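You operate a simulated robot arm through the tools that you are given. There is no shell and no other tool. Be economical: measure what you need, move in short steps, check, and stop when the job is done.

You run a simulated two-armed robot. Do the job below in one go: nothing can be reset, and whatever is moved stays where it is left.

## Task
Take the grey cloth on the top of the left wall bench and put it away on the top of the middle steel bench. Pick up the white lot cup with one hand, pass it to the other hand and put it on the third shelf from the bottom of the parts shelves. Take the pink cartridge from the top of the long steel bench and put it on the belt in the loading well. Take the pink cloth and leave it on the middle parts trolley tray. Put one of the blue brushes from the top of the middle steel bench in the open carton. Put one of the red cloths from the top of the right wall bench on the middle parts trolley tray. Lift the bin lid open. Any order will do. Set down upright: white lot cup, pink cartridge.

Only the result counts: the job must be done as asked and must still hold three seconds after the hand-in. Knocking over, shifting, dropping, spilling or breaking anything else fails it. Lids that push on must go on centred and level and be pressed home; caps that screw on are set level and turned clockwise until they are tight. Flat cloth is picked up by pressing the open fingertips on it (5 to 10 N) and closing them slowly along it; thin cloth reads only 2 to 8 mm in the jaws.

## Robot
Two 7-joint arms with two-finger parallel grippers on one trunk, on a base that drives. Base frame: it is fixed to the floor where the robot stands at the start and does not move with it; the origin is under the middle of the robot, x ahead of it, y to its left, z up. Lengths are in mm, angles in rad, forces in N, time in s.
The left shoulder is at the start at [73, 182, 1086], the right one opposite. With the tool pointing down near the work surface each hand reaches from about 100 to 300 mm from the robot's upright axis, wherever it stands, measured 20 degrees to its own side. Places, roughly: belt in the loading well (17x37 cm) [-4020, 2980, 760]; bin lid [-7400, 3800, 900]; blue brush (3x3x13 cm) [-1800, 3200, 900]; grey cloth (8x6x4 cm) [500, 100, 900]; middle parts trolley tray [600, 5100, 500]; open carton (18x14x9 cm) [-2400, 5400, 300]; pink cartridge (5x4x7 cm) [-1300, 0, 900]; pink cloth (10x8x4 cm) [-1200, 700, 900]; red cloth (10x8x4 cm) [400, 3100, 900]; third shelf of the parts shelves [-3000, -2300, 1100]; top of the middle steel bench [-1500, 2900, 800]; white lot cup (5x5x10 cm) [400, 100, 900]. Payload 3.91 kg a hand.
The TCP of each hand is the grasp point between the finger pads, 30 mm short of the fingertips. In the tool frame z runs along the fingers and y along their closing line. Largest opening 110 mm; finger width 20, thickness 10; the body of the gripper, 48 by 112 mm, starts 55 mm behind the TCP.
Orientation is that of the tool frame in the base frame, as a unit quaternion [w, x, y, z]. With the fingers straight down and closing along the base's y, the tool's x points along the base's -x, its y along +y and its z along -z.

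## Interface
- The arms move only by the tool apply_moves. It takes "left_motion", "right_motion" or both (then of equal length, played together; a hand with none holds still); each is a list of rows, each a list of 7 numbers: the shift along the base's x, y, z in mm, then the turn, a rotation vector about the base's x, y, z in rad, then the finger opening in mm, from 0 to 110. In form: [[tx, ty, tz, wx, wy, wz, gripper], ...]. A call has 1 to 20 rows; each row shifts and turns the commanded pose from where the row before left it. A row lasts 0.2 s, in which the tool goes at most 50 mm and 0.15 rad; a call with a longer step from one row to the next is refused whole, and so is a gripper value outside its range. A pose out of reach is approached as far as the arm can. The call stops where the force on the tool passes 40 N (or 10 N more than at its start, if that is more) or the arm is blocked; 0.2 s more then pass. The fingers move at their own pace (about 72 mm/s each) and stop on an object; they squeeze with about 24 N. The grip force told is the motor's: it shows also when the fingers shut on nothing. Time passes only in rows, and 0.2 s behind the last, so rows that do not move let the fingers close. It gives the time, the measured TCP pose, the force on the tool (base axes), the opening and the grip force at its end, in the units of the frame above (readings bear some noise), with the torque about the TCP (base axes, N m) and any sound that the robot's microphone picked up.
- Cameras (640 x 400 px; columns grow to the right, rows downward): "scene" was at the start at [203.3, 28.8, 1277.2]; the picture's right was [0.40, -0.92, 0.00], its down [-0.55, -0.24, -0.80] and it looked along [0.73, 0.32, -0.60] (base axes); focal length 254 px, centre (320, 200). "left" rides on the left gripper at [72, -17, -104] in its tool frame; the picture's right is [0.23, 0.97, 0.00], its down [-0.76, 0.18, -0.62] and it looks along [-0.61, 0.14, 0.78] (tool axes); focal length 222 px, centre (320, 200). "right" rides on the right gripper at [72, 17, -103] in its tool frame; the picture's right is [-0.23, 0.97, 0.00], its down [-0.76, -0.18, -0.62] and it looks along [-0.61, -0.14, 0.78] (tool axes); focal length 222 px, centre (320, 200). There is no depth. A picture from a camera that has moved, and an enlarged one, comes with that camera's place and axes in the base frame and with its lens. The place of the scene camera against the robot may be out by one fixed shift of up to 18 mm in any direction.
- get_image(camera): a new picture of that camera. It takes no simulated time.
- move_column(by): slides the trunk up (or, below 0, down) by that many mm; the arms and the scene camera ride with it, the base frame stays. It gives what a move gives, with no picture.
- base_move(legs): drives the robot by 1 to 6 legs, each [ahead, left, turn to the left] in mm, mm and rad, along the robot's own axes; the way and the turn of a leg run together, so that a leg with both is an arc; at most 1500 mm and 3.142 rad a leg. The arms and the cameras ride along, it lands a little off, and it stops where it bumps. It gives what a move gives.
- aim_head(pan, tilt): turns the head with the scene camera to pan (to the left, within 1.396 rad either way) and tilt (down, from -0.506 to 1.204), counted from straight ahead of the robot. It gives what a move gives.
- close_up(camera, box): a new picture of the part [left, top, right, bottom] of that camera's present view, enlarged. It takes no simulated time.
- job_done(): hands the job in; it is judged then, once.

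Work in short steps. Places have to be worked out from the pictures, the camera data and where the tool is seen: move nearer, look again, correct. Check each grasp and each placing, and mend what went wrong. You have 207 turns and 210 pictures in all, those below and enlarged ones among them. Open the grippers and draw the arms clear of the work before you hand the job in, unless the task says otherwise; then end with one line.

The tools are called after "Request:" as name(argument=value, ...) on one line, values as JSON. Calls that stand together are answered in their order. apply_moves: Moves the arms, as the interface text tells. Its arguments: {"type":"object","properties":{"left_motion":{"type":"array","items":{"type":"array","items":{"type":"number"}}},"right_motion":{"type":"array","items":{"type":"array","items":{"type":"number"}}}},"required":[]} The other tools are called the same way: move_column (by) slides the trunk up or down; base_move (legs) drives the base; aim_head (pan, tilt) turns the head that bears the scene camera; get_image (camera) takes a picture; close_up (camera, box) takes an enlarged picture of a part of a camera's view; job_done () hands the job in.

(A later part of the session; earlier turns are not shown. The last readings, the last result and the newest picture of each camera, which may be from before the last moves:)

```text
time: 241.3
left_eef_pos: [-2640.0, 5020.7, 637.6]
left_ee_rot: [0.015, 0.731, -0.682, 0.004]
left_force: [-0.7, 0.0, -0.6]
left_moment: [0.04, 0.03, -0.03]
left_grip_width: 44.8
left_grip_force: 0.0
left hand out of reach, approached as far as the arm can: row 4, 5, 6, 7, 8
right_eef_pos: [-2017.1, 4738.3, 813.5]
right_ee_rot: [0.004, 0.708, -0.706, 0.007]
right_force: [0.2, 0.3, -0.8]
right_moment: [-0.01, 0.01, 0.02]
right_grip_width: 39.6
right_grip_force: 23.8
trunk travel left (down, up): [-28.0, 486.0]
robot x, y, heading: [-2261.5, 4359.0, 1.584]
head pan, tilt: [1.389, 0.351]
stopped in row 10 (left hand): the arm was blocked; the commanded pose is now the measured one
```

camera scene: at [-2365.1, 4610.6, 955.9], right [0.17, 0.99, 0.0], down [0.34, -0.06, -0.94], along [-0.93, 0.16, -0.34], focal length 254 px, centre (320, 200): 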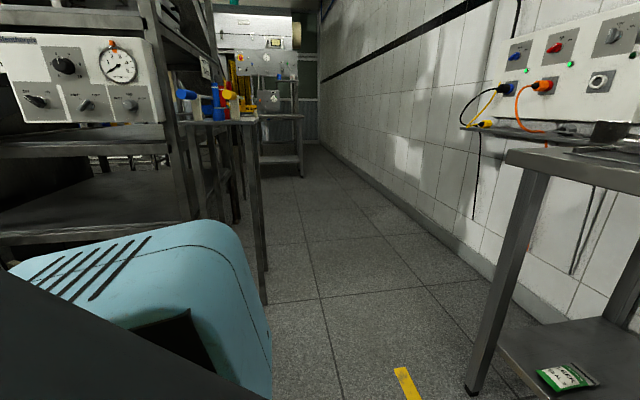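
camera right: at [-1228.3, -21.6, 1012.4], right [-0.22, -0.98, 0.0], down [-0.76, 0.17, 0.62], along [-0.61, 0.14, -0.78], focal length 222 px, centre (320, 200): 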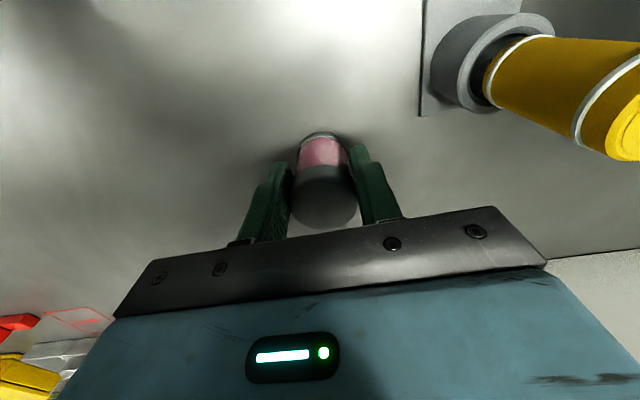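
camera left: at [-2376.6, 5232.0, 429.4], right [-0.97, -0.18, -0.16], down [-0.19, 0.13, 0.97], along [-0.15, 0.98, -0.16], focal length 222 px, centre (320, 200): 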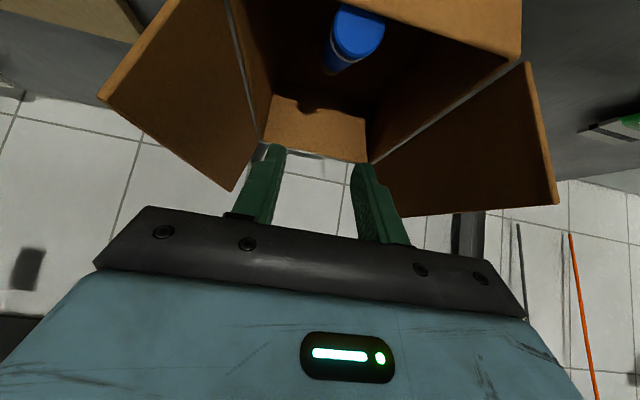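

The left hand points down again, stretched out. I raise the trunk and then bring the hand to a normal place.

Request:
move_column(by=340)

Request:
apply_moves(left_motion=[[20, -30, 20, 0, 0, 0, 45], [20, -35, 25, 0, 0, 0, 45], [20, -35, 25, 0, 0, 0, 45], [20, -35, 25, 0, 0, 0, 45], [20, -35, 25, 0, 0, 0, 45], [10, -20, 25, 0, 0, 0, 45], [0, 0, 0, 0, 0, 0, 45]])

Request:
get_image(camera="scene")

```text
time: 244.6
left_eef_pos: [-2637.1, 5022.2, 979.1]
left_ee_rot: [0.015, 0.73, -0.684, 0.005]
left_force: [0.2, -1.0, 0.5]
left_moment: [0.0, -0.05, -0.03]
left_grip_width: 45.2
left_grip_force: 0.0
right_eef_pos: [-2017.1, 4739.0, 1153.8]
right_ee_rot: [0.004, 0.709, -0.706, 0.005]
right_force: [-0.3, -0.5, 0.5]
right_moment: [-0.02, -0.05, 0.03]
right_grip_width: 39.6
right_grip_force: 24.1
trunk travel left (down, up): [-368.0, 146.0]
robot x, y, heading: [-2258.8, 4362.6, 1.589]
head pan, tilt: [1.389, 0.351]
```

```text
time: 246.2
left_eef_pos: [-2629.1, 4942.2, 1057.3]
left_ee_rot: [0.023, 0.743, -0.668, 0.009]
left_force: [0.5, 0.7, 0.4]
left_moment: [-0.02, 0.01, 0.02]
left_grip_width: 45.1
left_grip_force: 0.1
left hand out of reach, approached as far as the arm can: row 3, 4, 5, 6
right_eef_pos: [-2017.1, 4739.0, 1153.4]
right_ee_rot: [0.004, 0.709, -0.706, 0.004]
right_force: [-0.9, -0.2, -1.0]
right_moment: [0.0, -0.02, 0.02]
right_grip_width: 39.8
right_grip_force: 24.2
trunk travel left (down, up): [-368.0, 146.0]
robot x, y, heading: [-2259.3, 4358.0, 1.588]
head pan, tilt: [1.389, 0.351]
```

```text
124 pictures are left
camera scene: at [-2363.3, 4494.9, 1322.8], right [0.17, 0.99, 0.0], down [0.34, -0.06, -0.94], along [-0.93, 0.15, -0.34], focal length 254 px, centre (320, 200)
```

scene: 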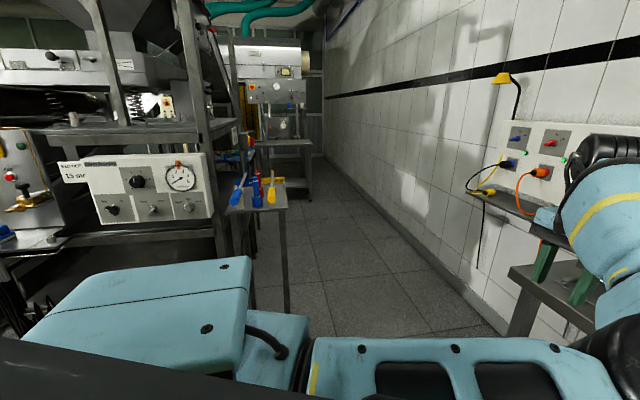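

The left arm seems caught in an odd elbow branch. I look at it before unwinding further.

Request:
aim_head(pan=0.7, tilt=0.5)

Request:
get_image(camera="scene")

```text
time: 247.3
left_eef_pos: [-2629.2, 4943.1, 1060.7]
left_ee_rot: [0.019, 0.743, -0.668, 0.01]
left_force: [-1.3, -0.1, 0.3]
left_moment: [-0.02, -0.04, 0.03]
left_grip_width: 44.8
left_grip_force: 0.0
right_eef_pos: [-2015.3, 4739.1, 1153.3]
right_ee_rot: [0.003, 0.708, -0.706, 0.005]
right_force: [-0.8, -0.1, -0.3]
right_moment: [-0.04, 0.02, 0.0]
right_grip_width: 39.4
right_grip_force: 23.9
trunk travel left (down, up): [-368.0, 146.0]
robot x, y, heading: [-2260.5, 4357.9, 1.582]
head pan, tilt: [0.7, 0.499]
```

```text
123 pictures are left
camera scene: at [-2331.1, 4548.0, 1309.2], right [0.75, 0.66, 0.0], down [0.31, -0.36, -0.88], along [-0.58, 0.66, -0.48], focal length 254 px, centre (320, 200)
```

scene: 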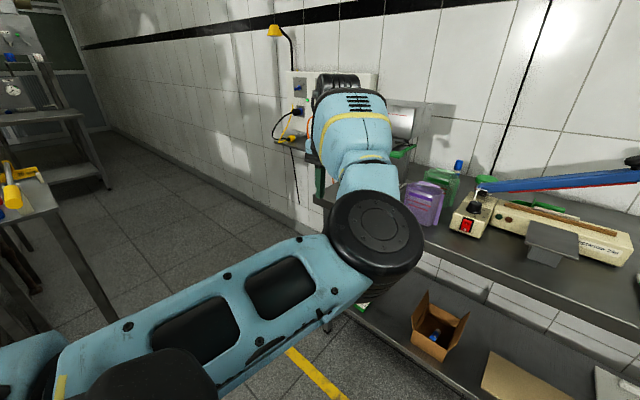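

The elbow has swung inward. I turn the robot to face -x, where there is open floor, and then stretch the left arm out straight so that it can refold with the elbow outside.

Request:
base_move(legs=[[0, 0, 1.555]])

Request:
apply_moves(left_motion=[[-40, 0, 10, 0, 0, 0, 45], [-40, 0, 10, 0, 0, 0, 45], [-40, 0, 10, 0, 0, 0, 45], [-40, 0, 10, 0, 0, 0, 45], [-40, 0, 0, 0, 0, 0, 45], [-40, 0, 0, 0, 0, 0, 45]])

Request:
get_image(camera="scene")

```text
time: 251.4
left_eef_pos: [-2855.1, 4007.4, 1064.4]
left_ee_rot: [0.007, 0.999, 0.041, 0.016]
left_force: [-0.1, 0.2, -0.3]
left_moment: [0.0, -0.02, 0.03]
left_grip_width: 44.8
left_grip_force: 0.1
right_eef_pos: [-2633.7, 4614.2, 1153.4]
right_ee_rot: [-0.001, 1.0, -0.012, 0.005]
right_force: [-0.2, 0.2, -0.6]
right_moment: [-0.01, 0.01, -0.02]
right_grip_width: 39.4
right_grip_force: 24.0
trunk travel left (down, up): [-368.0, 146.0]
robot x, y, heading: [-2260.9, 4358.7, 3.124]
head pan, tilt: [0.7, 0.499]
```

```text
time: 252.8
left_eef_pos: [-2942.8, 4019.1, 1082.3]
left_ee_rot: [0.006, 0.999, 0.04, 0.015]
left_force: [1.1, -0.4, 0.0]
left_moment: [0.02, 0.02, -0.02]
left_grip_width: 44.8
left_grip_force: 0.0
left hand out of reach, approached as far as the arm can: row 3, 4, 5, 6
right_eef_pos: [-2633.9, 4613.3, 1153.8]
right_ee_rot: [-0.001, 1.0, -0.013, 0.006]
right_force: [0.7, -0.5, -0.8]
right_moment: [0.01, -0.03, -0.01]
right_grip_width: 39.6
right_grip_force: 23.6
trunk travel left (down, up): [-368.0, 146.0]
robot x, y, heading: [-2263.6, 4361.0, 3.131]
head pan, tilt: [0.7, 0.499]
```

```text
122 pictures are left
camera scene: at [-2466.1, 4297.2, 1309.1], right [-0.63, 0.77, 0.0], down [0.37, 0.3, -0.88], along [-0.68, -0.56, -0.48], focal length 254 px, centre (320, 200)
```

scene: 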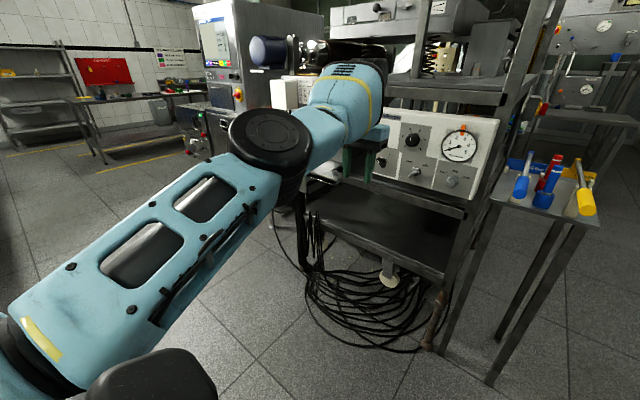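

The arm is now nearly straight. I swing the hand inward in front of the robot and then retract slowly, watching how the elbow goes.

Request:
apply_moves(left_motion=[[-5, 40, 0, 0, 0, 0, 45], [-5, 40, 0, 0, 0, 0, 45], [0, 40, 0, 0, 0, 0, 45], [0, 40, 0, 0, 0, 0, 45], [10, 30, 0, 0, 0, 0, 45], [20, 0, 0, 0, 0, 0, 45], [20, 0, 0, 0, 0, 0, 45], [20, 0, 0, 0, 0, 0, 45]])

Request:
get_image(camera="scene")

```text
time: 254.6
left_eef_pos: [-2934.2, 4216.6, 1090.7]
left_ee_rot: [0.007, 0.999, 0.04, 0.016]
left_force: [-0.4, -0.1, -0.6]
left_moment: [0.03, -0.01, 0.01]
left_grip_width: 45.0
left_grip_force: 0.2
left hand out of reach, approached as far as the arm can: row 2, 4, 5, 6, 7, 8
right_eef_pos: [-2633.6, 4614.5, 1153.7]
right_ee_rot: [0.0, 1.0, -0.012, 0.006]
right_force: [0.9, -0.1, 0.0]
right_moment: [-0.02, 0.01, -0.01]
right_grip_width: 39.6
right_grip_force: 24.2
trunk travel left (down, up): [-368.0, 146.0]
robot x, y, heading: [-2260.5, 4364.0, 3.135]
head pan, tilt: [0.7, 0.499]
```

```text
121 pictures are left
camera scene: at [-2466.1, 4297.0, 1309.1], right [-0.63, 0.77, 0.0], down [0.37, 0.3, -0.88], along [-0.68, -0.56, -0.48], focal length 254 px, centre (320, 200)
```

scene: 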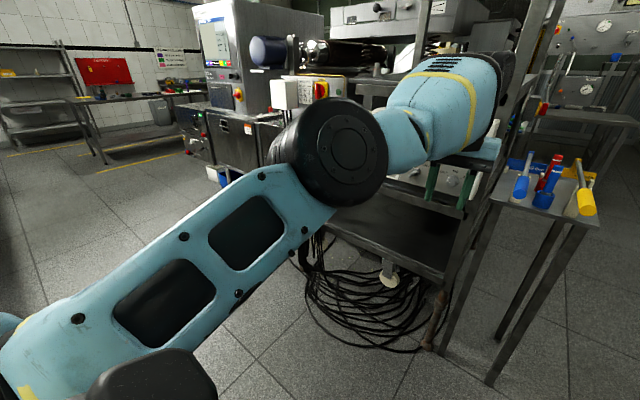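

The elbow is now on the outside of the line from shoulder to wrist. I retract the hand toward the robot.

Request:
apply_moves(left_motion=[[25, 0, 0, 0, 0, 0, 45], [30, 0, 0, 0, 0, 0, 45], [35, 0, 0, 0, 0, 0, 45], [35, 0, 0, 0, 0, 0, 45], [35, -10, 0, 0, 0, 0, 45], [35, -10, 0, 0, 0, 0, 45], [30, -10, 0, 0, 0, 0, 45], [30, -10, 0, 0, 0, 0, 45], [0, 0, 0, 0, 0, 0, 45]])

Request:
get_image(camera="scene")

```text
time: 256.6
left_eef_pos: [-2908.9, 4225.5, 1156.0]
left_ee_rot: [0.006, 0.999, 0.04, 0.015]
left_force: [0.9, -0.7, 0.8]
left_moment: [0.03, 0.0, 0.01]
left_grip_width: 45.0
left_grip_force: 0.0
left hand out of reach, approached as far as the arm can: row 1, 2, 3, 4, 5, 6, 7, 8
right_eef_pos: [-2633.9, 4613.7, 1154.0]
right_ee_rot: [-0.001, 1.0, -0.013, 0.007]
right_force: [-0.3, 0.5, -0.1]
right_moment: [0.0, -0.06, 0.01]
right_grip_width: 39.7
right_grip_force: 23.4
trunk travel left (down, up): [-368.0, 146.0]
robot x, y, heading: [-2259.9, 4358.5, 3.129]
head pan, tilt: [0.7, 0.499]
```

```text
120 pictures are left
camera scene: at [-2466.1, 4297.0, 1309.1], right [-0.63, 0.77, 0.0], down [0.37, 0.3, -0.88], along [-0.68, -0.56, -0.48], focal length 254 px, centre (320, 200)
```

scene: 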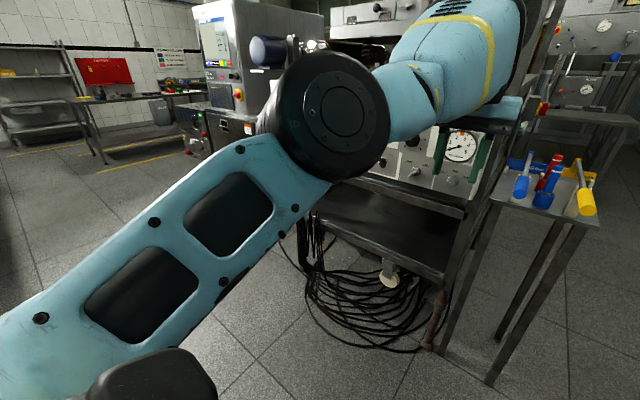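

The elbow only folds the other way from here, so this branch cannot go straight in. The right arm alone can do the rest; I park the left hand to the left with its tool yawed outward.

Request:
apply_moves(left_motion=[[5, -45, 0, 0, 0, 0.14, 45], [5, -45, 0, 0, 0, 0.14, 45], [10, -45, 0, 0, 0, 0.14, 45], [15, -40, 0, 0, 0, 0.14, 45], [20, -40, 0, 0, 0, 0.14, 45], [20, -30, 0, 0, 0, 0.14, 45], [30, -30, 0, 0, 0, 0.14, 45], [30, -30, 0, 0, 0, 0.14, 45], [30, -30, 0, 0, 0, 0, 45], [30, -30, 0, 0, 0, 0, 45]])

Request:
get_image(camera="scene")

```text
time: 258.8
left_eef_pos: [-2838.7, 3828.6, 1183.4]
left_ee_rot: [-0.002, 0.825, 0.564, 0.016]
left_force: [-0.3, 0.4, -0.2]
left_moment: [0.0, 0.0, 0.0]
left_grip_width: 45.3
left_grip_force: 0.1
left hand out of reach, approached as far as the arm can: row 1, 2, 3, 4, 5, 6, 7, 8, 9, 10
right_eef_pos: [-2633.1, 4612.6, 1154.1]
right_ee_rot: [-0.001, 1.0, -0.012, 0.006]
right_force: [0.5, 0.3, -0.8]
right_moment: [0.02, -0.01, 0.0]
right_grip_width: 39.2
right_grip_force: 23.3
trunk travel left (down, up): [-368.0, 146.0]
robot x, y, heading: [-2261.1, 4360.7, 3.127]
head pan, tilt: [0.7, 0.499]
```

```text
119 pictures are left
camera scene: at [-2465.5, 4296.0, 1309.2], right [-0.63, 0.77, 0.0], down [0.37, 0.3, -0.88], along [-0.68, -0.56, -0.48], focal length 254 px, centre (320, 200)
```

scene: 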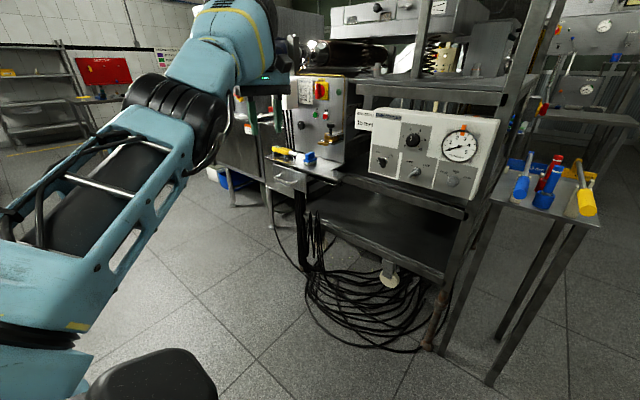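

The upper arm has rolled and the elbow now hangs down, much like the normal posture. I try retracting from here.

Request:
apply_moves(left_motion=[[25, 0, -10, 0, 0, 0, 45], [35, 10, -10, 0, 0, 0, 45], [35, 15, -10, 0, 0, 0, 45], [35, 20, -10, 0, 0, 0, 45], [35, 20, -10, 0, 0, 0, 45], [0, 0, 0, 0, 0, 0, 45]])

Request:
get_image(camera="scene")

```text
time: 260.2
left_eef_pos: [-2837.1, 3822.7, 1178.5]
left_ee_rot: [-0.003, 0.825, 0.565, 0.017]
left_force: [0.2, 0.3, -0.8]
left_moment: [0.03, -0.02, 0.0]
left_grip_width: 45.1
left_grip_force: 0.2
left hand out of reach, approached as far as the arm can: row 1, 2, 3, 4, 5
right_eef_pos: [-2634.2, 4614.3, 1152.5]
right_ee_rot: [-0.001, 1.0, -0.012, 0.006]
right_force: [-0.4, 0.1, -2.0]
right_moment: [0.0, 0.02, -0.02]
right_grip_width: 39.6
right_grip_force: 24.1
trunk travel left (down, up): [-368.0, 146.0]
robot x, y, heading: [-2260.7, 4361.6, 3.132]
head pan, tilt: [0.7, 0.499]
```

```text
118 pictures are left
camera scene: at [-2466.0, 4297.0, 1309.2], right [-0.63, 0.77, 0.0], down [0.37, 0.3, -0.88], along [-0.68, -0.56, -0.48], focal length 254 px, centre (320, 200)
```

scene: 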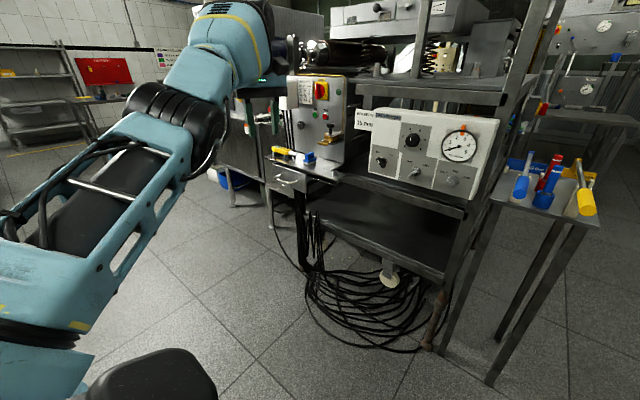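

The elbow now seems to fold upward. I command the hand up and back to see if it follows that way.

Request:
apply_moves(left_motion=[[10, 0, 40, 0, 0, 0, 45], [20, 0, 40, 0, 0, 0, 45], [25, 0, 40, 0, 0, 0, 45], [25, 0, 40, 0, 0, 0, 45], [25, 0, 40, 0, 0, 0, 45], [25, 0, 30, 0, 0, 0, 45], [0, 0, 0, 0, 0, 0, 45]])

Request:
get_image(camera="scene")

```text
time: 261.8
left_eef_pos: [-2779.3, 3825.6, 1269.7]
left_ee_rot: [-0.003, 0.825, 0.564, 0.016]
left_force: [0.5, 0.6, 0.6]
left_moment: [0.04, 0.02, 0.0]
left_grip_width: 44.9
left_grip_force: 0.0
left hand out of reach, approached as far as the arm can: row 1, 2, 3, 4, 5, 6
right_eef_pos: [-2634.8, 4613.7, 1154.1]
right_ee_rot: [0.0, 1.0, -0.012, 0.007]
right_force: [-0.6, -0.4, -0.7]
right_moment: [-0.02, -0.01, -0.01]
right_grip_width: 39.8
right_grip_force: 23.9
trunk travel left (down, up): [-368.0, 146.0]
robot x, y, heading: [-2263.0, 4362.8, 3.129]
head pan, tilt: [0.7, 0.499]
```

```text
117 pictures are left
camera scene: at [-2466.6, 4296.6, 1309.0], right [-0.63, 0.77, 0.0], down [0.37, 0.3, -0.88], along [-0.68, -0.56, -0.48], focal length 254 px, centre (320, 200)
```

scene: 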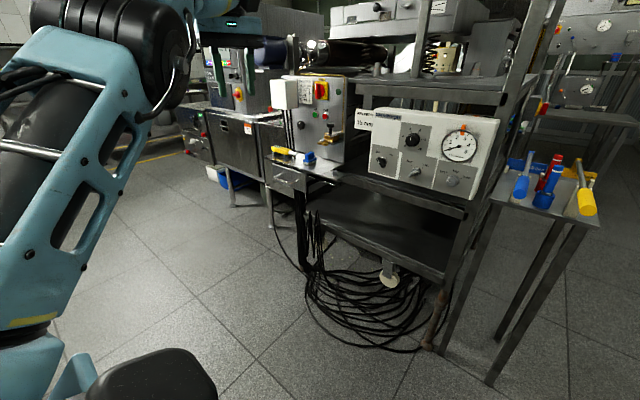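

Now the elbow rises and the hand comes back. I continue: back, inward and a little down.

Request:
apply_moves(left_motion=[[30, 10, -10, 0, 0, 0, 45], [30, 10, -15, 0, 0, 0, 45], [30, 10, -20, 0, 0, 0, 45], [30, 10, -20, 0, 0, 0, 45], [30, 10, -20, 0, 0, 0, 45], [0, 0, 0, 0, 0, 0, 45]])

Request:
get_image(camera="scene")

```text
time: 263.2
left_eef_pos: [-2629.0, 3875.3, 1184.6]
left_ee_rot: [-0.003, 0.826, 0.564, 0.016]
left_force: [-0.1, 0.1, -0.8]
left_moment: [-0.01, 0.02, 0.01]
left_grip_width: 44.8
left_grip_force: 0.0
left hand out of reach, approached as far as the arm can: row 1
right_eef_pos: [-2632.5, 4614.6, 1154.1]
right_ee_rot: [0.0, 1.0, -0.013, 0.008]
right_force: [0.0, 0.0, -0.8]
right_moment: [-0.01, 0.03, 0.03]
right_grip_width: 39.5
right_grip_force: 23.5
trunk travel left (down, up): [-368.0, 146.0]
robot x, y, heading: [-2263.1, 4356.4, 3.131]
head pan, tilt: [0.7, 0.499]
```

```text
116 pictures are left
camera scene: at [-2466.4, 4297.3, 1309.1], right [-0.63, 0.77, 0.0], down [0.37, 0.3, -0.88], along [-0.68, -0.56, -0.48], focal length 254 px, centre (320, 200)
```

scene: 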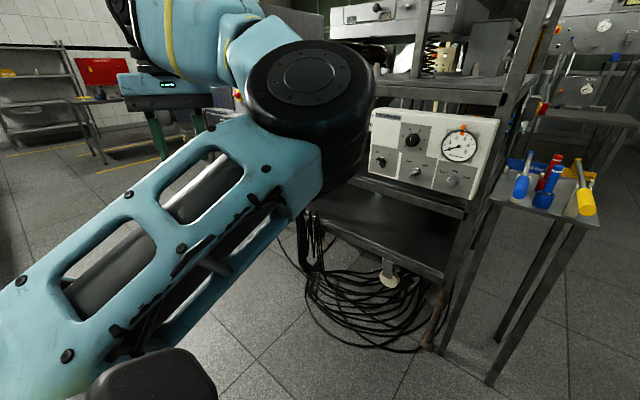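

The arm follows again, but the elbow is in front. I go back up to where the elbow was high and outside, then bring the hand inward at that height while undoing the yaw.

Request:
apply_moves(left_motion=[[-30, -10, 20, 0, 0, 0, 45], [-30, -10, 20, 0, 0, 0, 45], [-30, -10, 20, 0, 0, 0, 45], [-30, -10, 20, 0, 0, 0, 45], [-30, -10, 10, 0, 0, 0, 45], [0, 40, 0, 0, 0, -0.1, 45], [0, 40, 0, 0, 0, -0.1, 45], [0, 40, 0, 0, 0, -0.1, 45], [0, 40, 0, 0, 0, -0.1, 45], [0, 40, 0, 0, 0, -0.1, 45], [0, 40, 0, 0, 0, -0.1, 45], [0, 40, 0, 0, 0, -0.1, 45], [0, 40, 0, 0, 0, -0.1, 45], [0, 0, 0, 0, 0, 0, 45]])

Request:
get_image(camera="scene")

```text
time: 266.4
left_eef_pos: [-2805.8, 4091.5, 1279.5]
left_ee_rot: [-0.028, 0.973, 0.228, 0.028]
left_force: [0.5, 0.2, 0.2]
left_moment: [-0.02, 0.0, 0.0]
left_grip_width: 45.0
left_grip_force: 0.0
left hand out of reach, approached as far as the arm can: row 5, 11, 12, 13
right_eef_pos: [-2633.7, 4613.7, 1153.7]
right_ee_rot: [-0.001, 1.0, -0.013, 0.006]
right_force: [-1.3, -0.2, -0.1]
right_moment: [0.02, 0.0, 0.0]
right_grip_width: 39.4
right_grip_force: 23.8
trunk travel left (down, up): [-368.0, 146.0]
robot x, y, heading: [-2260.5, 4359.3, 3.131]
head pan, tilt: [0.7, 0.499]
stopped in row 14 (left hand): the arm was blocked; the commanded pose is now the measured one
```

```text
115 pictures are left
camera scene: at [-2466.0, 4296.9, 1309.1], right [-0.63, 0.77, 0.0], down [0.37, 0.3, -0.88], along [-0.68, -0.56, -0.48], focal length 254 px, centre (320, 200)
```

scene: 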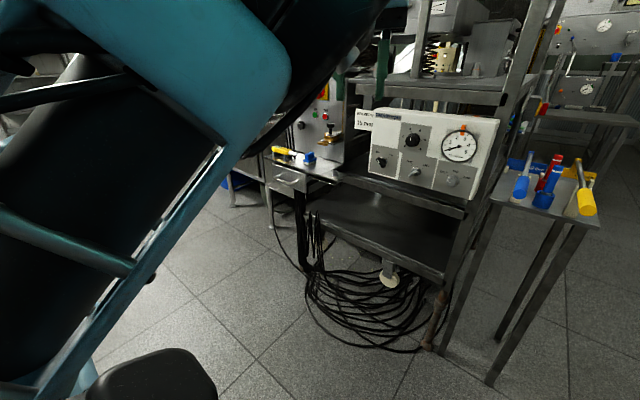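

The elbow is now high beside the head. I lower the hand and bring it back, hoping that the elbow drops to the outside.

Request:
apply_moves(left_motion=[[0, -10, -30, 0, 0, 0, 45], [10, -10, -40, 0, 0, 0, 45], [20, 0, -40, 0, 0, -0.1, 45], [20, 0, -40, 0, 0, -0.1, 45], [20, 0, -30, 0, 0, -0.1, 45], [20, 0, 0, 0, 0, -0.1, 45], [0, 0, 0, 0, 0, 0, 45]])

Request:
get_image(camera="scene")

```text
time: 268.2
left_eef_pos: [-2763.5, 4006.1, 1088.9]
left_ee_rot: [-0.057, 0.996, 0.06, 0.037]
left_force: [0.1, 0.4, 0.4]
left_moment: [0.03, 0.02, -0.03]
left_grip_width: 45.3
left_grip_force: 0.0
left hand out of reach, approached as far as the arm can: row 3, 4, 5, 6
right_eef_pos: [-2633.9, 4613.0, 1154.2]
right_ee_rot: [0.0, 1.0, -0.012, 0.006]
right_force: [1.1, 0.0, -1.0]
right_moment: [0.02, -0.02, 0.0]
right_grip_width: 39.7
right_grip_force: 23.6
trunk travel left (down, up): [-368.0, 146.0]
robot x, y, heading: [-2261.4, 4360.2, 3.131]
head pan, tilt: [0.7, 0.499]
stopped in row 7 (left hand): the arm was blocked; the commanded pose is now the measured one
```

```text
114 pictures are left
camera scene: at [-2466.0, 4296.8, 1309.2], right [-0.63, 0.77, 0.0], down [0.37, 0.3, -0.88], along [-0.68, -0.56, -0.48], focal length 254 px, centre (320, 200)
```

scene: 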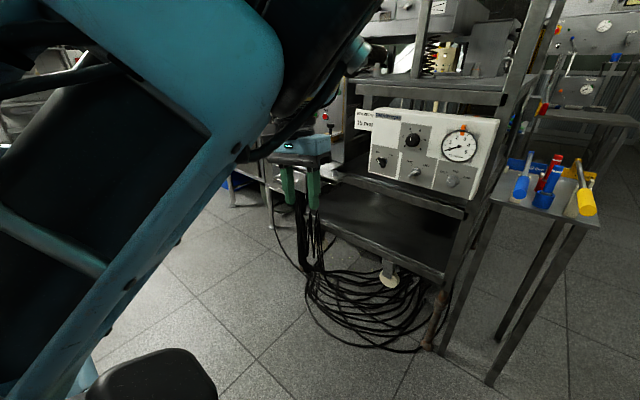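

I turn the head to the right out of the elbow's way and try lowering and retracting once more.

Request:
aim_head(pan=-0.8, tilt=0.5)

Request:
apply_moves(left_motion=[[10, 0, -20, 0, 0, -0.05, 45], [20, 0, -30, 0, 0, -0.1, 45], [25, 0, -30, 0, 0, -0.1, 45], [25, 10, -30, 0, 0, -0.1, 45], [25, 10, 0, 0, 0, 0, 45], [25, 10, 0, 0, 0, 0, 45], [0, 0, 0, 0, 0, 0, 45]])

Request:
aim_head(pan=0.4, tilt=0.6)

Request:
get_image(camera="scene")

```text
time: 269.8
left_eef_pos: [-2763.8, 4006.2, 1088.4]
left_ee_rot: [-0.057, 0.996, 0.06, 0.037]
left_force: [0.1, 0.4, 0.0]
left_moment: [-0.01, -0.01, -0.01]
left_grip_width: 45.0
left_grip_force: 0.0
right_eef_pos: [-2633.1, 4614.8, 1153.0]
right_ee_rot: [-0.001, 1.0, -0.012, 0.006]
right_force: [0.5, -0.1, -1.3]
right_moment: [-0.01, -0.02, 0.01]
right_grip_width: 39.6
right_grip_force: 24.1
trunk travel left (down, up): [-368.0, 146.0]
robot x, y, heading: [-2258.5, 4359.3, 3.127]
head pan, tilt: [-0.799, 0.499]
```

```text
time: 271.4
left_eef_pos: [-2637.8, 4006.4, 952.4]
left_ee_rot: [-0.085, 0.992, -0.086, 0.045]
left_force: [0.3, -0.7, 0.4]
left_moment: [-0.04, 0.02, 0.02]
left_grip_width: 45.1
left_grip_force: 0.0
left hand out of reach, approached as far as the arm can: row 5, 6
right_eef_pos: [-2633.4, 4613.8, 1153.3]
right_ee_rot: [-0.001, 1.0, -0.012, 0.006]
right_force: [0.0, -0.5, -1.0]
right_moment: [-0.01, -0.02, 0.01]
right_grip_width: 39.7
right_grip_force: 24.3
trunk travel left (down, up): [-368.0, 146.0]
robot x, y, heading: [-2263.2, 4356.3, 3.131]
head pan, tilt: [-0.799, 0.499]
```

```text
time: 272.8
left_eef_pos: [-2638.8, 4008.6, 954.3]
left_ee_rot: [-0.089, 0.991, -0.087, 0.044]
left_force: [0.4, 0.1, 0.4]
left_moment: [0.03, -0.02, -0.01]
left_grip_width: 44.9
left_grip_force: 0.0
right_eef_pos: [-2634.3, 4614.5, 1152.8]
right_ee_rot: [-0.002, 1.0, -0.012, 0.006]
right_force: [-0.2, -0.7, -0.7]
right_moment: [0.01, 0.0, -0.03]
right_grip_width: 39.5
right_grip_force: 24.0
trunk travel left (down, up): [-368.0, 146.0]
robot x, y, heading: [-2260.7, 4358.8, 3.131]
head pan, tilt: [0.4, 0.6]
```

```text
113 pictures are left
camera scene: at [-2482.0, 4380.6, 1305.7], right [0.29, 0.96, 0.0], down [0.49, -0.15, -0.86], along [-0.82, 0.25, -0.51], focal length 254 px, centre (320, 200)
```

scene: 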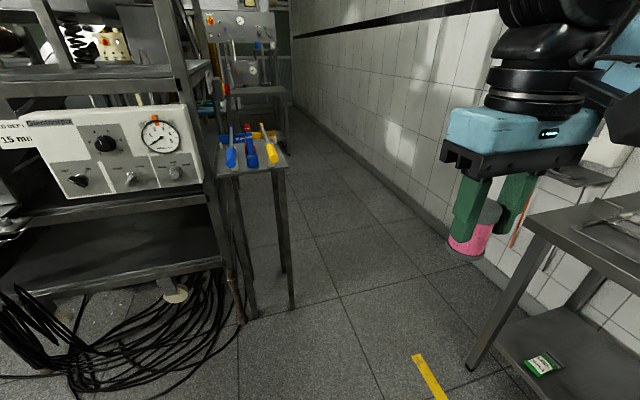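

The left hand is now compact, but the elbow blocks the head from panning left. I try one more nudge, outward and down.

Request:
apply_moves(left_motion=[[0, -20, -30, 0, 0, -0.1, 45], [0, -20, -30, 0, 0, -0.1, 45], [0, -20, -30, 0, 0, -0.1, 45], [0, -20, -30, 0, 0, -0.1, 45], [0, -20, 0, 0, 0, -0.1, 45], [0, 0, 0, 0, 0, 0, 45]])

Request:
aim_head(pan=1.0, tilt=0.6)

Request:
get_image(camera="scene")

```text
time: 274.2
left_eef_pos: [-2644.6, 3914.5, 842.6]
left_ee_rot: [-0.035, 0.931, -0.358, 0.057]
left_force: [-0.4, 0.5, -0.3]
left_moment: [0.01, -0.01, -0.01]
left_grip_width: 45.1
left_grip_force: 0.2
right_eef_pos: [-2633.7, 4613.2, 1153.6]
right_ee_rot: [0.0, 1.0, -0.012, 0.006]
right_force: [0.1, -0.4, -0.7]
right_moment: [0.01, -0.01, -0.02]
right_grip_width: 39.6
right_grip_force: 24.3
trunk travel left (down, up): [-368.0, 146.0]
robot x, y, heading: [-2266.0, 4360.6, 3.13]
head pan, tilt: [0.4, 0.6]
```

```text
time: 275.2
left_eef_pos: [-2646.3, 3917.2, 844.2]
left_ee_rot: [-0.035, 0.931, -0.359, 0.056]
left_force: [-0.2, 0.0, -0.6]
left_moment: [-0.02, -0.02, -0.02]
left_grip_width: 44.9
left_grip_force: 0.0
right_eef_pos: [-2634.6, 4614.7, 1153.8]
right_ee_rot: [0.0, 1.0, -0.013, 0.006]
right_force: [-0.3, -0.2, 0.0]
right_moment: [-0.01, 0.0, -0.02]
right_grip_width: 39.6
right_grip_force: 23.9
trunk travel left (down, up): [-368.0, 146.0]
robot x, y, heading: [-2261.7, 4361.2, 3.13]
head pan, tilt: [1.0, 0.6]
```

```text
112 pictures are left
camera scene: at [-2444.4, 4281.0, 1300.1], right [-0.83, 0.55, 0.0], down [0.31, 0.47, -0.83], along [-0.45, -0.69, -0.56], focal length 254 px, centre (320, 200)
```

scene: 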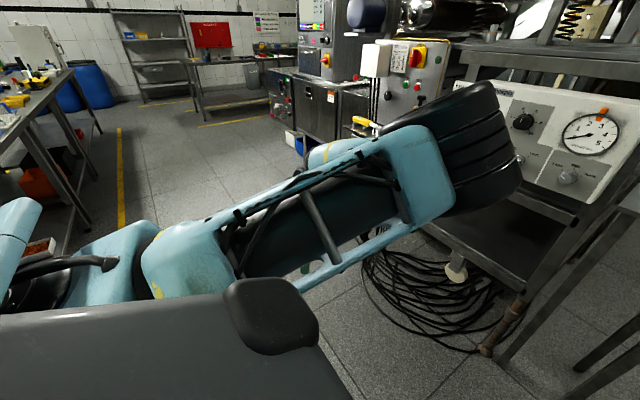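

The elbow now points forward with the hand hanging under it. A loop should roll the arm to the normal branch: hand out to the left side, then down and inward, then forward.

Request:
apply_moves(left_motion=[[20, -30, 0, 0, 0, 0.08, 45], [30, -30, 0, 0, 0, 0.08, 45], [30, -30, 0, 0, 0, 0.08, 45], [40, -25, 0, 0, 0, 0.08, 45], [40, -15, 0, 0, 0, 0.08, 45], [40, -10, 0, 0, 0, 0.08, 45], [40, 0, 0, 0, 0, 0.08, 45], [40, 0, 0, 0, 0, 0.08, 45], [40, 0, 0, 0, 0, 0.08, 45], [0, 0, 0, 0, 0, 0, 45]])

Request:
get_image(camera="scene")

```text
time: 277.4
left_eef_pos: [-2325.6, 3777.4, 843.6]
left_ee_rot: [-0.054, 0.998, -0.007, 0.041]
left_force: [-0.1, 0.3, 0.1]
left_moment: [-0.02, 0.0, 0.0]
left_grip_width: 44.9
left_grip_force: 0.0
right_eef_pos: [-2634.2, 4613.0, 1152.6]
right_ee_rot: [0.0, 1.0, -0.013, 0.007]
right_force: [-0.4, -0.4, -0.7]
right_moment: [0.0, -0.02, 0.0]
right_grip_width: 39.4
right_grip_force: 23.7
trunk travel left (down, up): [-368.0, 146.0]
robot x, y, heading: [-2259.0, 4355.8, 3.13]
head pan, tilt: [1.0, 0.6]
```

```text
111 pictures are left
camera scene: at [-2444.9, 4281.4, 1300.0], right [-0.83, 0.55, 0.0], down [0.31, 0.47, -0.83], along [-0.45, -0.69, -0.56], focal length 254 px, centre (320, 200)
```

scene: 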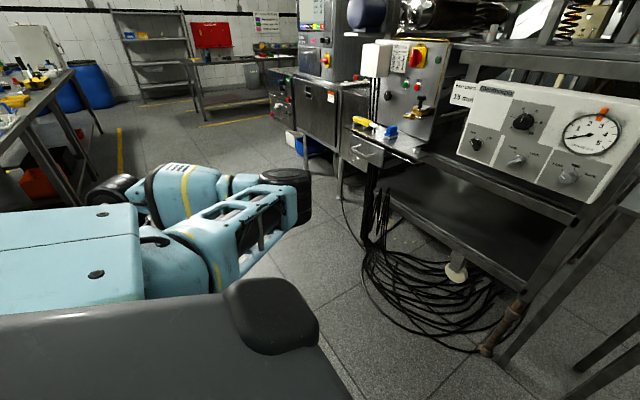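

It followed well. I go on: the hand down and slightly back, to swing the elbow around.

Request:
apply_moves(left_motion=[[20, 0, -40, 0, 0, 0, 45], [20, 0, -40, 0, 0, 0, 45], [20, 10, -40, 0, 0, 0, 45], [20, 10, -40, 0, 0, 0, 45], [10, 20, -40, 0, 0, 0, 45], [0, 30, -30, 0, 0, 0, 45], [0, 30, -20, 0, 0, 0, 45], [0, 30, 0, 0, 0, 0, 45], [0, 30, 0, 0, 0, 0, 45], [0, 0, 0, 0, 0, 0, 45]])

Request:
get_image(camera="scene")

```text
time: 279.6
left_eef_pos: [-2235.0, 3935.8, 594.3]
left_ee_rot: [-0.054, 0.998, -0.007, 0.04]
left_force: [-0.4, 0.6, -0.5]
left_moment: [-0.01, -0.02, -0.04]
left_grip_width: 44.8
left_grip_force: 0.0
right_eef_pos: [-2634.1, 4613.8, 1152.7]
right_ee_rot: [-0.001, 1.0, -0.012, 0.006]
right_force: [-0.2, -0.4, -0.1]
right_moment: [0.01, -0.01, 0.05]
right_grip_width: 39.5
right_grip_force: 23.8
trunk travel left (down, up): [-368.0, 146.0]
robot x, y, heading: [-2263.4, 4360.8, 3.129]
head pan, tilt: [1.0, 0.6]
```

```text
110 pictures are left
camera scene: at [-2444.5, 4280.4, 1300.0], right [-0.83, 0.55, 0.0], down [0.31, 0.47, -0.82], along [-0.45, -0.69, -0.57], focal length 254 px, centre (320, 200)
```

scene: 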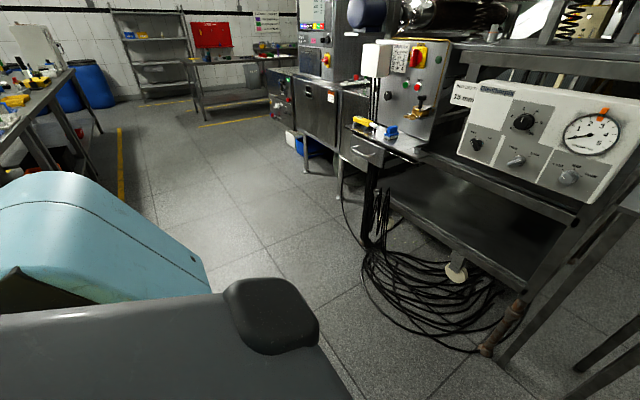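

The arm hangs at the side now. I bring the hand forward and up to the normal place.

Request:
apply_moves(left_motion=[[-40, 0, 0, 0, 0, 0, 45], [-45, 0, 10, 0, 0, 0, 45], [-45, 10, 15, 0, 0, 0, 45], [-45, 10, 15, 0, 0, 0, 45], [-45, 15, 15, 0, 0, 0, 45], [-40, 20, 20, 0, 0, 0, 45], [-40, 20, 20, 0, 0, 0, 45], [-35, 20, 25, 0, 0, 0, 45], [-35, 20, 30, 0, 0, 0, 45], [-30, 20, 30, 0, 0, 0, 45], [-10, 20, 40, 0, 0, 0, 45], [0, 10, 45, 0, 0, 0, 45], [0, 10, 45, 0, 0, 0, 45], [0, 0, 45, 0, 0, 0, 45], [0, 0, 0, 0, 0, 0, 45]])

Request:
get_image(camera="scene")

```text
refused: row 9 steps farther than a row can; nothing moved
```

```text
109 pictures are left
camera scene: at [-2444.5, 4280.4, 1300.0], right [-0.83, 0.55, 0.0], down [0.31, 0.47, -0.82], along [-0.45, -0.69, -0.57], focal length 254 px, centre (320, 200)
```

scene: 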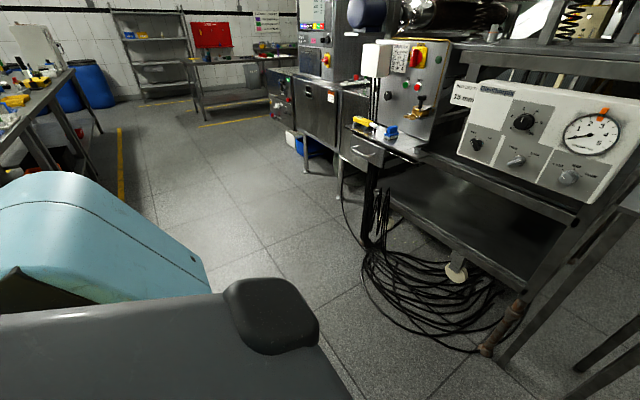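

One row was slightly too long; I repeat it with shorter steps.

Request:
apply_moves(left_motion=[[-40, 0, 0, 0, 0, 0, 45], [-45, 0, 10, 0, 0, 0, 45], [-45, 10, 15, 0, 0, 0, 45], [-45, 10, 15, 0, 0, 0, 45], [-40, 15, 15, 0, 0, 0, 45], [-35, 20, 20, 0, 0, 0, 45], [-35, 20, 20, 0, 0, 0, 45], [-30, 20, 25, 0, 0, 0, 45], [-30, 20, 30, 0, 0, 0, 45], [-30, 20, 30, 0, 0, 0, 45], [-10, 20, 40, 0, 0, 0, 45], [0, 10, 45, 0, 0, 0, 45], [0, 10, 45, 0, 0, 0, 45], [0, 0, 45, 0, 0, 0, 45], [0, 0, 0, 0, 0, 0, 45]])

Request:
get_image(camera="scene")

```text
time: 282.1
left_eef_pos: [-2544.4, 4036.5, 755.2]
left_ee_rot: [-0.072, 0.985, 0.05, 0.145]
left_force: [0.4, 0.4, -0.4]
left_moment: [0.0, -0.02, 0.0]
left_grip_width: 45.0
left_grip_force: 0.0
left hand out of reach, approached as far as the arm can: row 10, 11, 12
right_eef_pos: [-2633.5, 4614.1, 1154.1]
right_ee_rot: [-0.001, 1.0, -0.012, 0.006]
right_force: [0.2, 0.1, -1.3]
right_moment: [0.01, -0.01, 0.02]
right_grip_width: 39.3
right_grip_force: 24.3
trunk travel left (down, up): [-368.0, 146.0]
robot x, y, heading: [-2259.9, 4358.6, 3.132]
head pan, tilt: [1.0, 0.6]
stopped in row 12 (left hand): the arm was blocked; the commanded pose is now the measured one
```

```text
108 pictures are left
camera scene: at [-2444.1, 4280.9, 1300.1], right [-0.83, 0.55, 0.0], down [0.31, 0.47, -0.83], along [-0.45, -0.69, -0.56], focal length 254 px, centre (320, 200)
```

scene: 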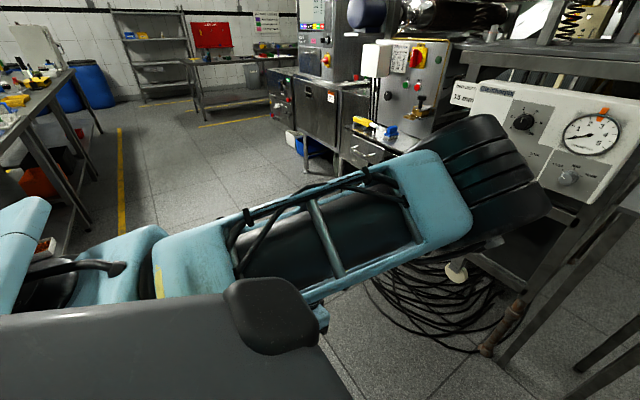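

The elbow went forward again, so I park the left arm hanging at the side, which is compact and clear, and carry on with the right arm.

Request:
apply_moves(left_motion=[[35, -12, -18, 0, 0, 0, 45], [35, -12, -18, 0, 0, 0, 45], [35, -12, -18, 0, 0, 0, 45], [35, -12, -18, 0, 0, 0, 45], [35, -12, -18, 0, 0, 0, 45], [35, -12, -18, 0, 0, 0, 45], [35, -12, -18, 0, 0, 0, 45], [35, -12, -18, 0, 0, 0, 45], [30, -5, -15, 0, 0, 0, 45]])

Request:
get_image(camera="scene")

```text
time: 284.1
left_eef_pos: [-2235.4, 3934.8, 596.3]
left_ee_rot: [-0.072, 0.986, 0.048, 0.145]
left_force: [0.0, 0.4, 0.1]
left_moment: [-0.01, -0.01, -0.01]
left_grip_width: 44.7
left_grip_force: 0.0
right_eef_pos: [-2632.3, 4615.3, 1153.9]
right_ee_rot: [-0.001, 1.0, -0.013, 0.006]
right_force: [0.0, -0.2, -1.1]
right_moment: [0.03, 0.01, -0.03]
right_grip_width: 39.4
right_grip_force: 23.8
trunk travel left (down, up): [-368.0, 146.0]
robot x, y, heading: [-2258.8, 4359.3, 3.125]
head pan, tilt: [1.0, 0.6]
```

```text
107 pictures are left
camera scene: at [-2443.7, 4281.0, 1300.2], right [-0.83, 0.55, 0.0], down [0.31, 0.47, -0.83], along [-0.45, -0.69, -0.56], focal length 254 px, centre (320, 200)
```

scene: 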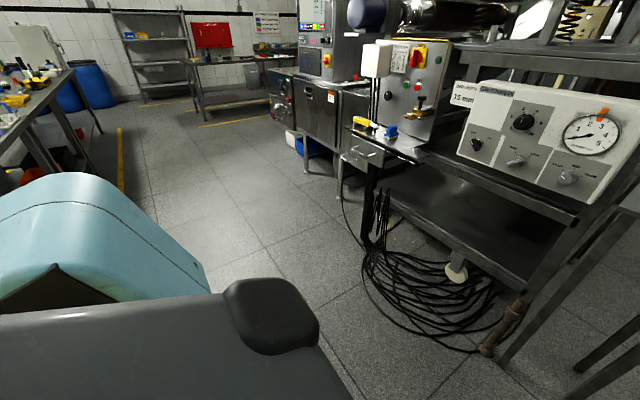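

The left arm is parked. I strafe left to y ≈ 2880 and go ahead 500 toward the machine with the loading well, then look.

Request:
base_move(legs=[[0, 1450, 0], [500, 0, 0]])

Request:
aim_head(pan=0.0, tilt=0.35)

Request:
get_image(camera="scene")

```text
time: 299.5
left_eef_pos: [-2748.5, 2489.3, 595.7]
left_ee_rot: [-0.073, 0.985, 0.054, 0.146]
left_force: [0.4, 0.0, -0.4]
left_moment: [-0.01, 0.01, -0.01]
left_grip_width: 45.1
left_grip_force: 0.1
right_eef_pos: [-3153.2, 3162.8, 1154.1]
right_ee_rot: [-0.001, 1.0, -0.008, 0.007]
right_force: [-0.2, 0.1, -0.4]
right_moment: [-0.03, 0.0, -0.03]
right_grip_width: 39.5
right_grip_force: 24.1
trunk travel left (down, up): [-368.0, 146.0]
robot x, y, heading: [-2779.8, 2911.8, 3.143]
head pan, tilt: [1.0, 0.6]
```

```text
time: 300.8
left_eef_pos: [-2747.2, 2488.7, 596.8]
left_ee_rot: [-0.073, 0.985, 0.053, 0.145]
left_force: [0.5, 0.1, 0.4]
left_moment: [0.02, 0.01, -0.02]
left_grip_width: 45.2
left_grip_force: 0.0
right_eef_pos: [-3153.0, 3163.6, 1153.7]
right_ee_rot: [-0.001, 1.0, -0.008, 0.006]
right_force: [0.2, -0.3, -1.2]
right_moment: [0.0, 0.01, 0.06]
right_grip_width: 39.4
right_grip_force: 24.0
trunk travel left (down, up): [-368.0, 146.0]
robot x, y, heading: [-2774.7, 2914.5, 3.138]
head pan, tilt: [0.0, 0.351]
```

```text
106 pictures are left
camera scene: at [-3005.6, 2906.8, 1322.8], right [0.0, 1.0, 0.0], down [0.34, 0.0, -0.94], along [-0.94, 0.0, -0.34], focal length 254 px, centre (320, 200)
```

scene: 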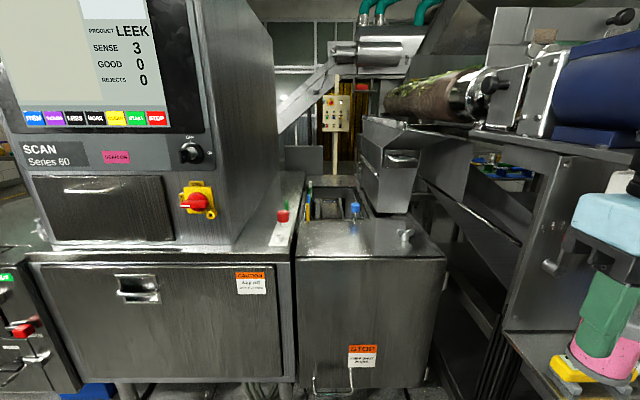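

The loading well is the opening at about (335, 205). I zoom in on it.

Request:
close_up(camera="scene", box=[250, 150, 430, 270])

```text
3.33 times, centred on (340, 210) of scene
camera zoom: at [-3005.6, 2906.8, 1322.8], right [0.0, 1.0, 0.0], down [0.34, 0.0, -0.94], along [-0.94, 0.0, -0.34], focal length 846 px, centre (253, 167)
```

zoom: 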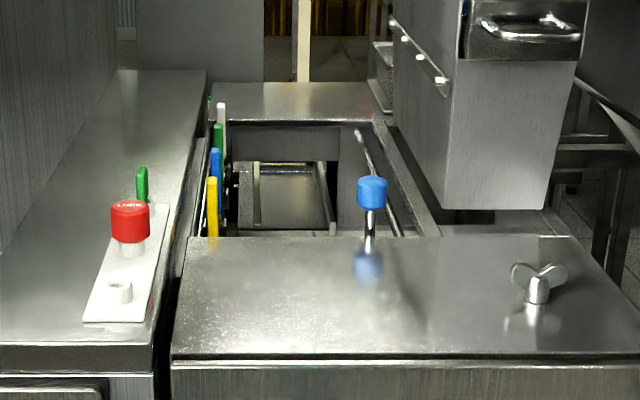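

The plate around the well looks to be near z 950, the well running from x ≈ -3820 to -4210 with the belt at 760. I raise the trunk, and drive to about x -3340, y 2790, so that the right forearm comes in straight.

Request:
move_column(by=140)

Request:
base_move(legs=[[0, 120, 0], [540, 0, 0]])

Request:
aim_head(pan=-0.2, tilt=0.65)

Request:
get_image(camera="scene")

Request:
get_image(camera="right")

```text
time: 301.8
left_eef_pos: [-2777.8, 2414.7, 711.7]
left_ee_rot: [-0.001, 0.992, 0.069, 0.103]
left_force: [-0.1, -0.4, -0.5]
left_moment: [0.01, 0.0, 0.02]
left_grip_width: 45.1
left_grip_force: 0.1
right_eef_pos: [-3147.6, 3163.7, 1250.3]
right_ee_rot: [-0.001, 1.0, -0.009, -0.007]
right_force: [-0.3, 0.5, 0.0]
right_moment: [0.03, -0.02, -0.03]
right_grip_width: 39.6
right_grip_force: 23.6
trunk travel left (down, up): [-455.0, 59.0]
robot x, y, heading: [-2774.9, 2909.9, 3.143]
head pan, tilt: [0.0, 0.351]
stopped: the arm was blocked; the commanded pose is now the measured one
```

```text
time: 304.9
left_eef_pos: [-2985.6, 2279.6, 704.0]
left_ee_rot: [-0.008, 0.994, 0.055, 0.09]
left_force: [-0.3, 0.7, 0.2]
left_moment: [0.01, -0.02, -0.03]
left_grip_width: 45.2
left_grip_force: 0.1
right_eef_pos: [-3308.7, 3035.2, 1268.9]
right_ee_rot: [-0.01, 0.999, -0.018, -0.038]
right_force: [-0.6, 0.0, -0.7]
right_moment: [0.0, -0.03, 0.0]
right_grip_width: 39.4
right_grip_force: 23.8
trunk travel left (down, up): [-455.0, 59.0]
robot x, y, heading: [-2990.3, 2788.2, 3.105]
head pan, tilt: [0.0, 0.351]
stopped in leg 2: the robot was blocked; the commanded pose is now the measured one
```

```text
time: 305.7
left_eef_pos: [-2982.9, 2280.7, 704.4]
left_ee_rot: [-0.008, 0.994, 0.057, 0.088]
left_force: [-0.6, 0.1, 0.6]
left_moment: [-0.05, 0.01, 0.03]
left_grip_width: 45.1
left_grip_force: 0.1
right_eef_pos: [-3308.4, 3034.8, 1266.9]
right_ee_rot: [-0.013, 0.999, -0.014, -0.037]
right_force: [0.3, 0.1, -0.6]
right_moment: [0.0, 0.02, 0.02]
right_grip_width: 39.2
right_grip_force: 24.4
trunk travel left (down, up): [-455.0, 59.0]
robot x, y, heading: [-2992.0, 2786.6, 3.114]
head pan, tilt: [-0.201, 0.649]
```

```text
104 pictures are left
camera scene: at [-3121.2, 2784.0, 1402.9], right [0.23, 0.97, 0.01], down [0.56, -0.12, -0.82], along [-0.8, 0.19, -0.58], focal length 254 px, centre (320, 200)
```

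scene: 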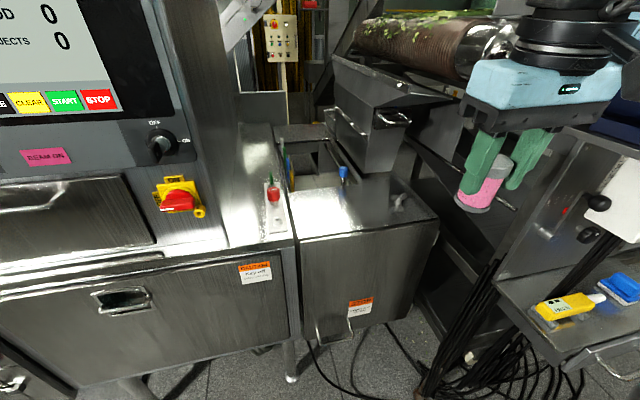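

```text
103 pictures are left
camera right: at [-3229.1, 3013.3, 1364.1], right [-0.26, -0.97, -0.01], down [-0.71, 0.18, 0.68], along [-0.66, 0.18, -0.73], focal length 222 px, centre (320, 200)
```

right: 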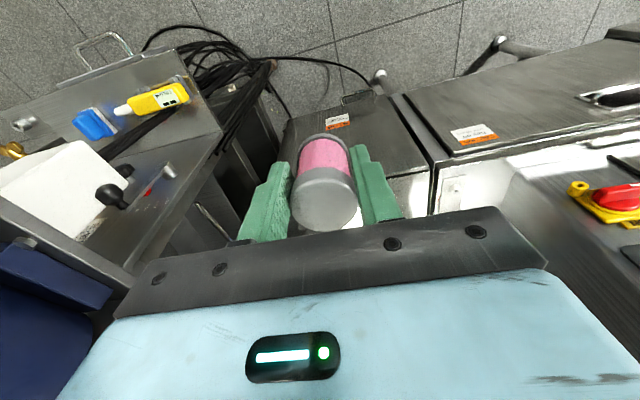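

The right arm met something at its right (probably the motor unit), and the hand was pushed back a little. I back off 120 and look to the right.

Request:
base_move(legs=[[-120, 0, 0.03]])

Request:
aim_head(pan=-0.75, tilt=0.5)

Request:
get_image(camera="scene")

```text
time: 307.0
left_eef_pos: [-2865.9, 2290.1, 712.7]
left_ee_rot: [-0.001, 0.992, 0.076, 0.104]
left_force: [1.0, -0.4, -0.4]
left_moment: [-0.01, 0.01, -0.01]
left_grip_width: 45.0
left_grip_force: 0.1
right_eef_pos: [-3240.6, 3040.0, 1249.7]
right_ee_rot: [-0.002, 1.0, 0.0, -0.014]
right_force: [0.6, -0.3, -0.6]
right_moment: [-0.04, 0.04, -0.03]
right_grip_width: 39.5
right_grip_force: 24.3
trunk travel left (down, up): [-455.0, 59.0]
robot x, y, heading: [-2872.0, 2787.3, -3.132]
head pan, tilt: [-0.201, 0.649]
```

```text
time: 307.9
left_eef_pos: [-2867.3, 2290.2, 711.8]
left_ee_rot: [-0.002, 0.992, 0.076, 0.104]
left_force: [-1.2, -0.7, 0.1]
left_moment: [0.0, 0.0, -0.02]
left_grip_width: 45.1
left_grip_force: 0.1
right_eef_pos: [-3240.0, 3039.3, 1250.5]
right_ee_rot: [-0.003, 1.0, 0.0, -0.015]
right_force: [0.5, -0.1, -0.5]
right_moment: [0.0, 0.01, -0.02]
right_grip_width: 39.5
right_grip_force: 23.7
trunk travel left (down, up): [-455.0, 59.0]
robot x, y, heading: [-2871.6, 2785.8, -3.133]
head pan, tilt: [-0.75, 0.499]
```

```text
102 pictures are left
camera scene: at [-3029.0, 2842.7, 1411.1], right [0.68, 0.74, 0.0], down [0.35, -0.32, -0.88], along [-0.65, 0.59, -0.48], focal length 254 px, centre (320, 200)
```

scene: 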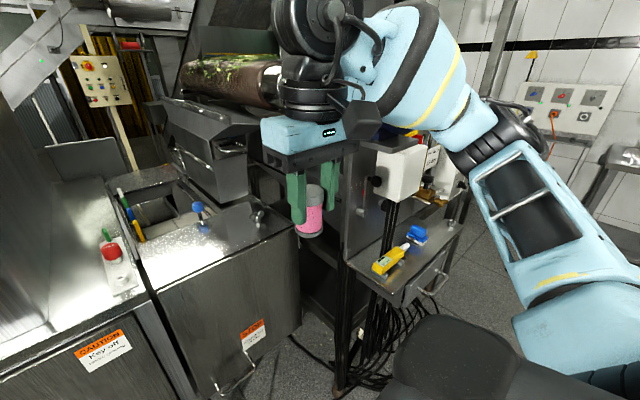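

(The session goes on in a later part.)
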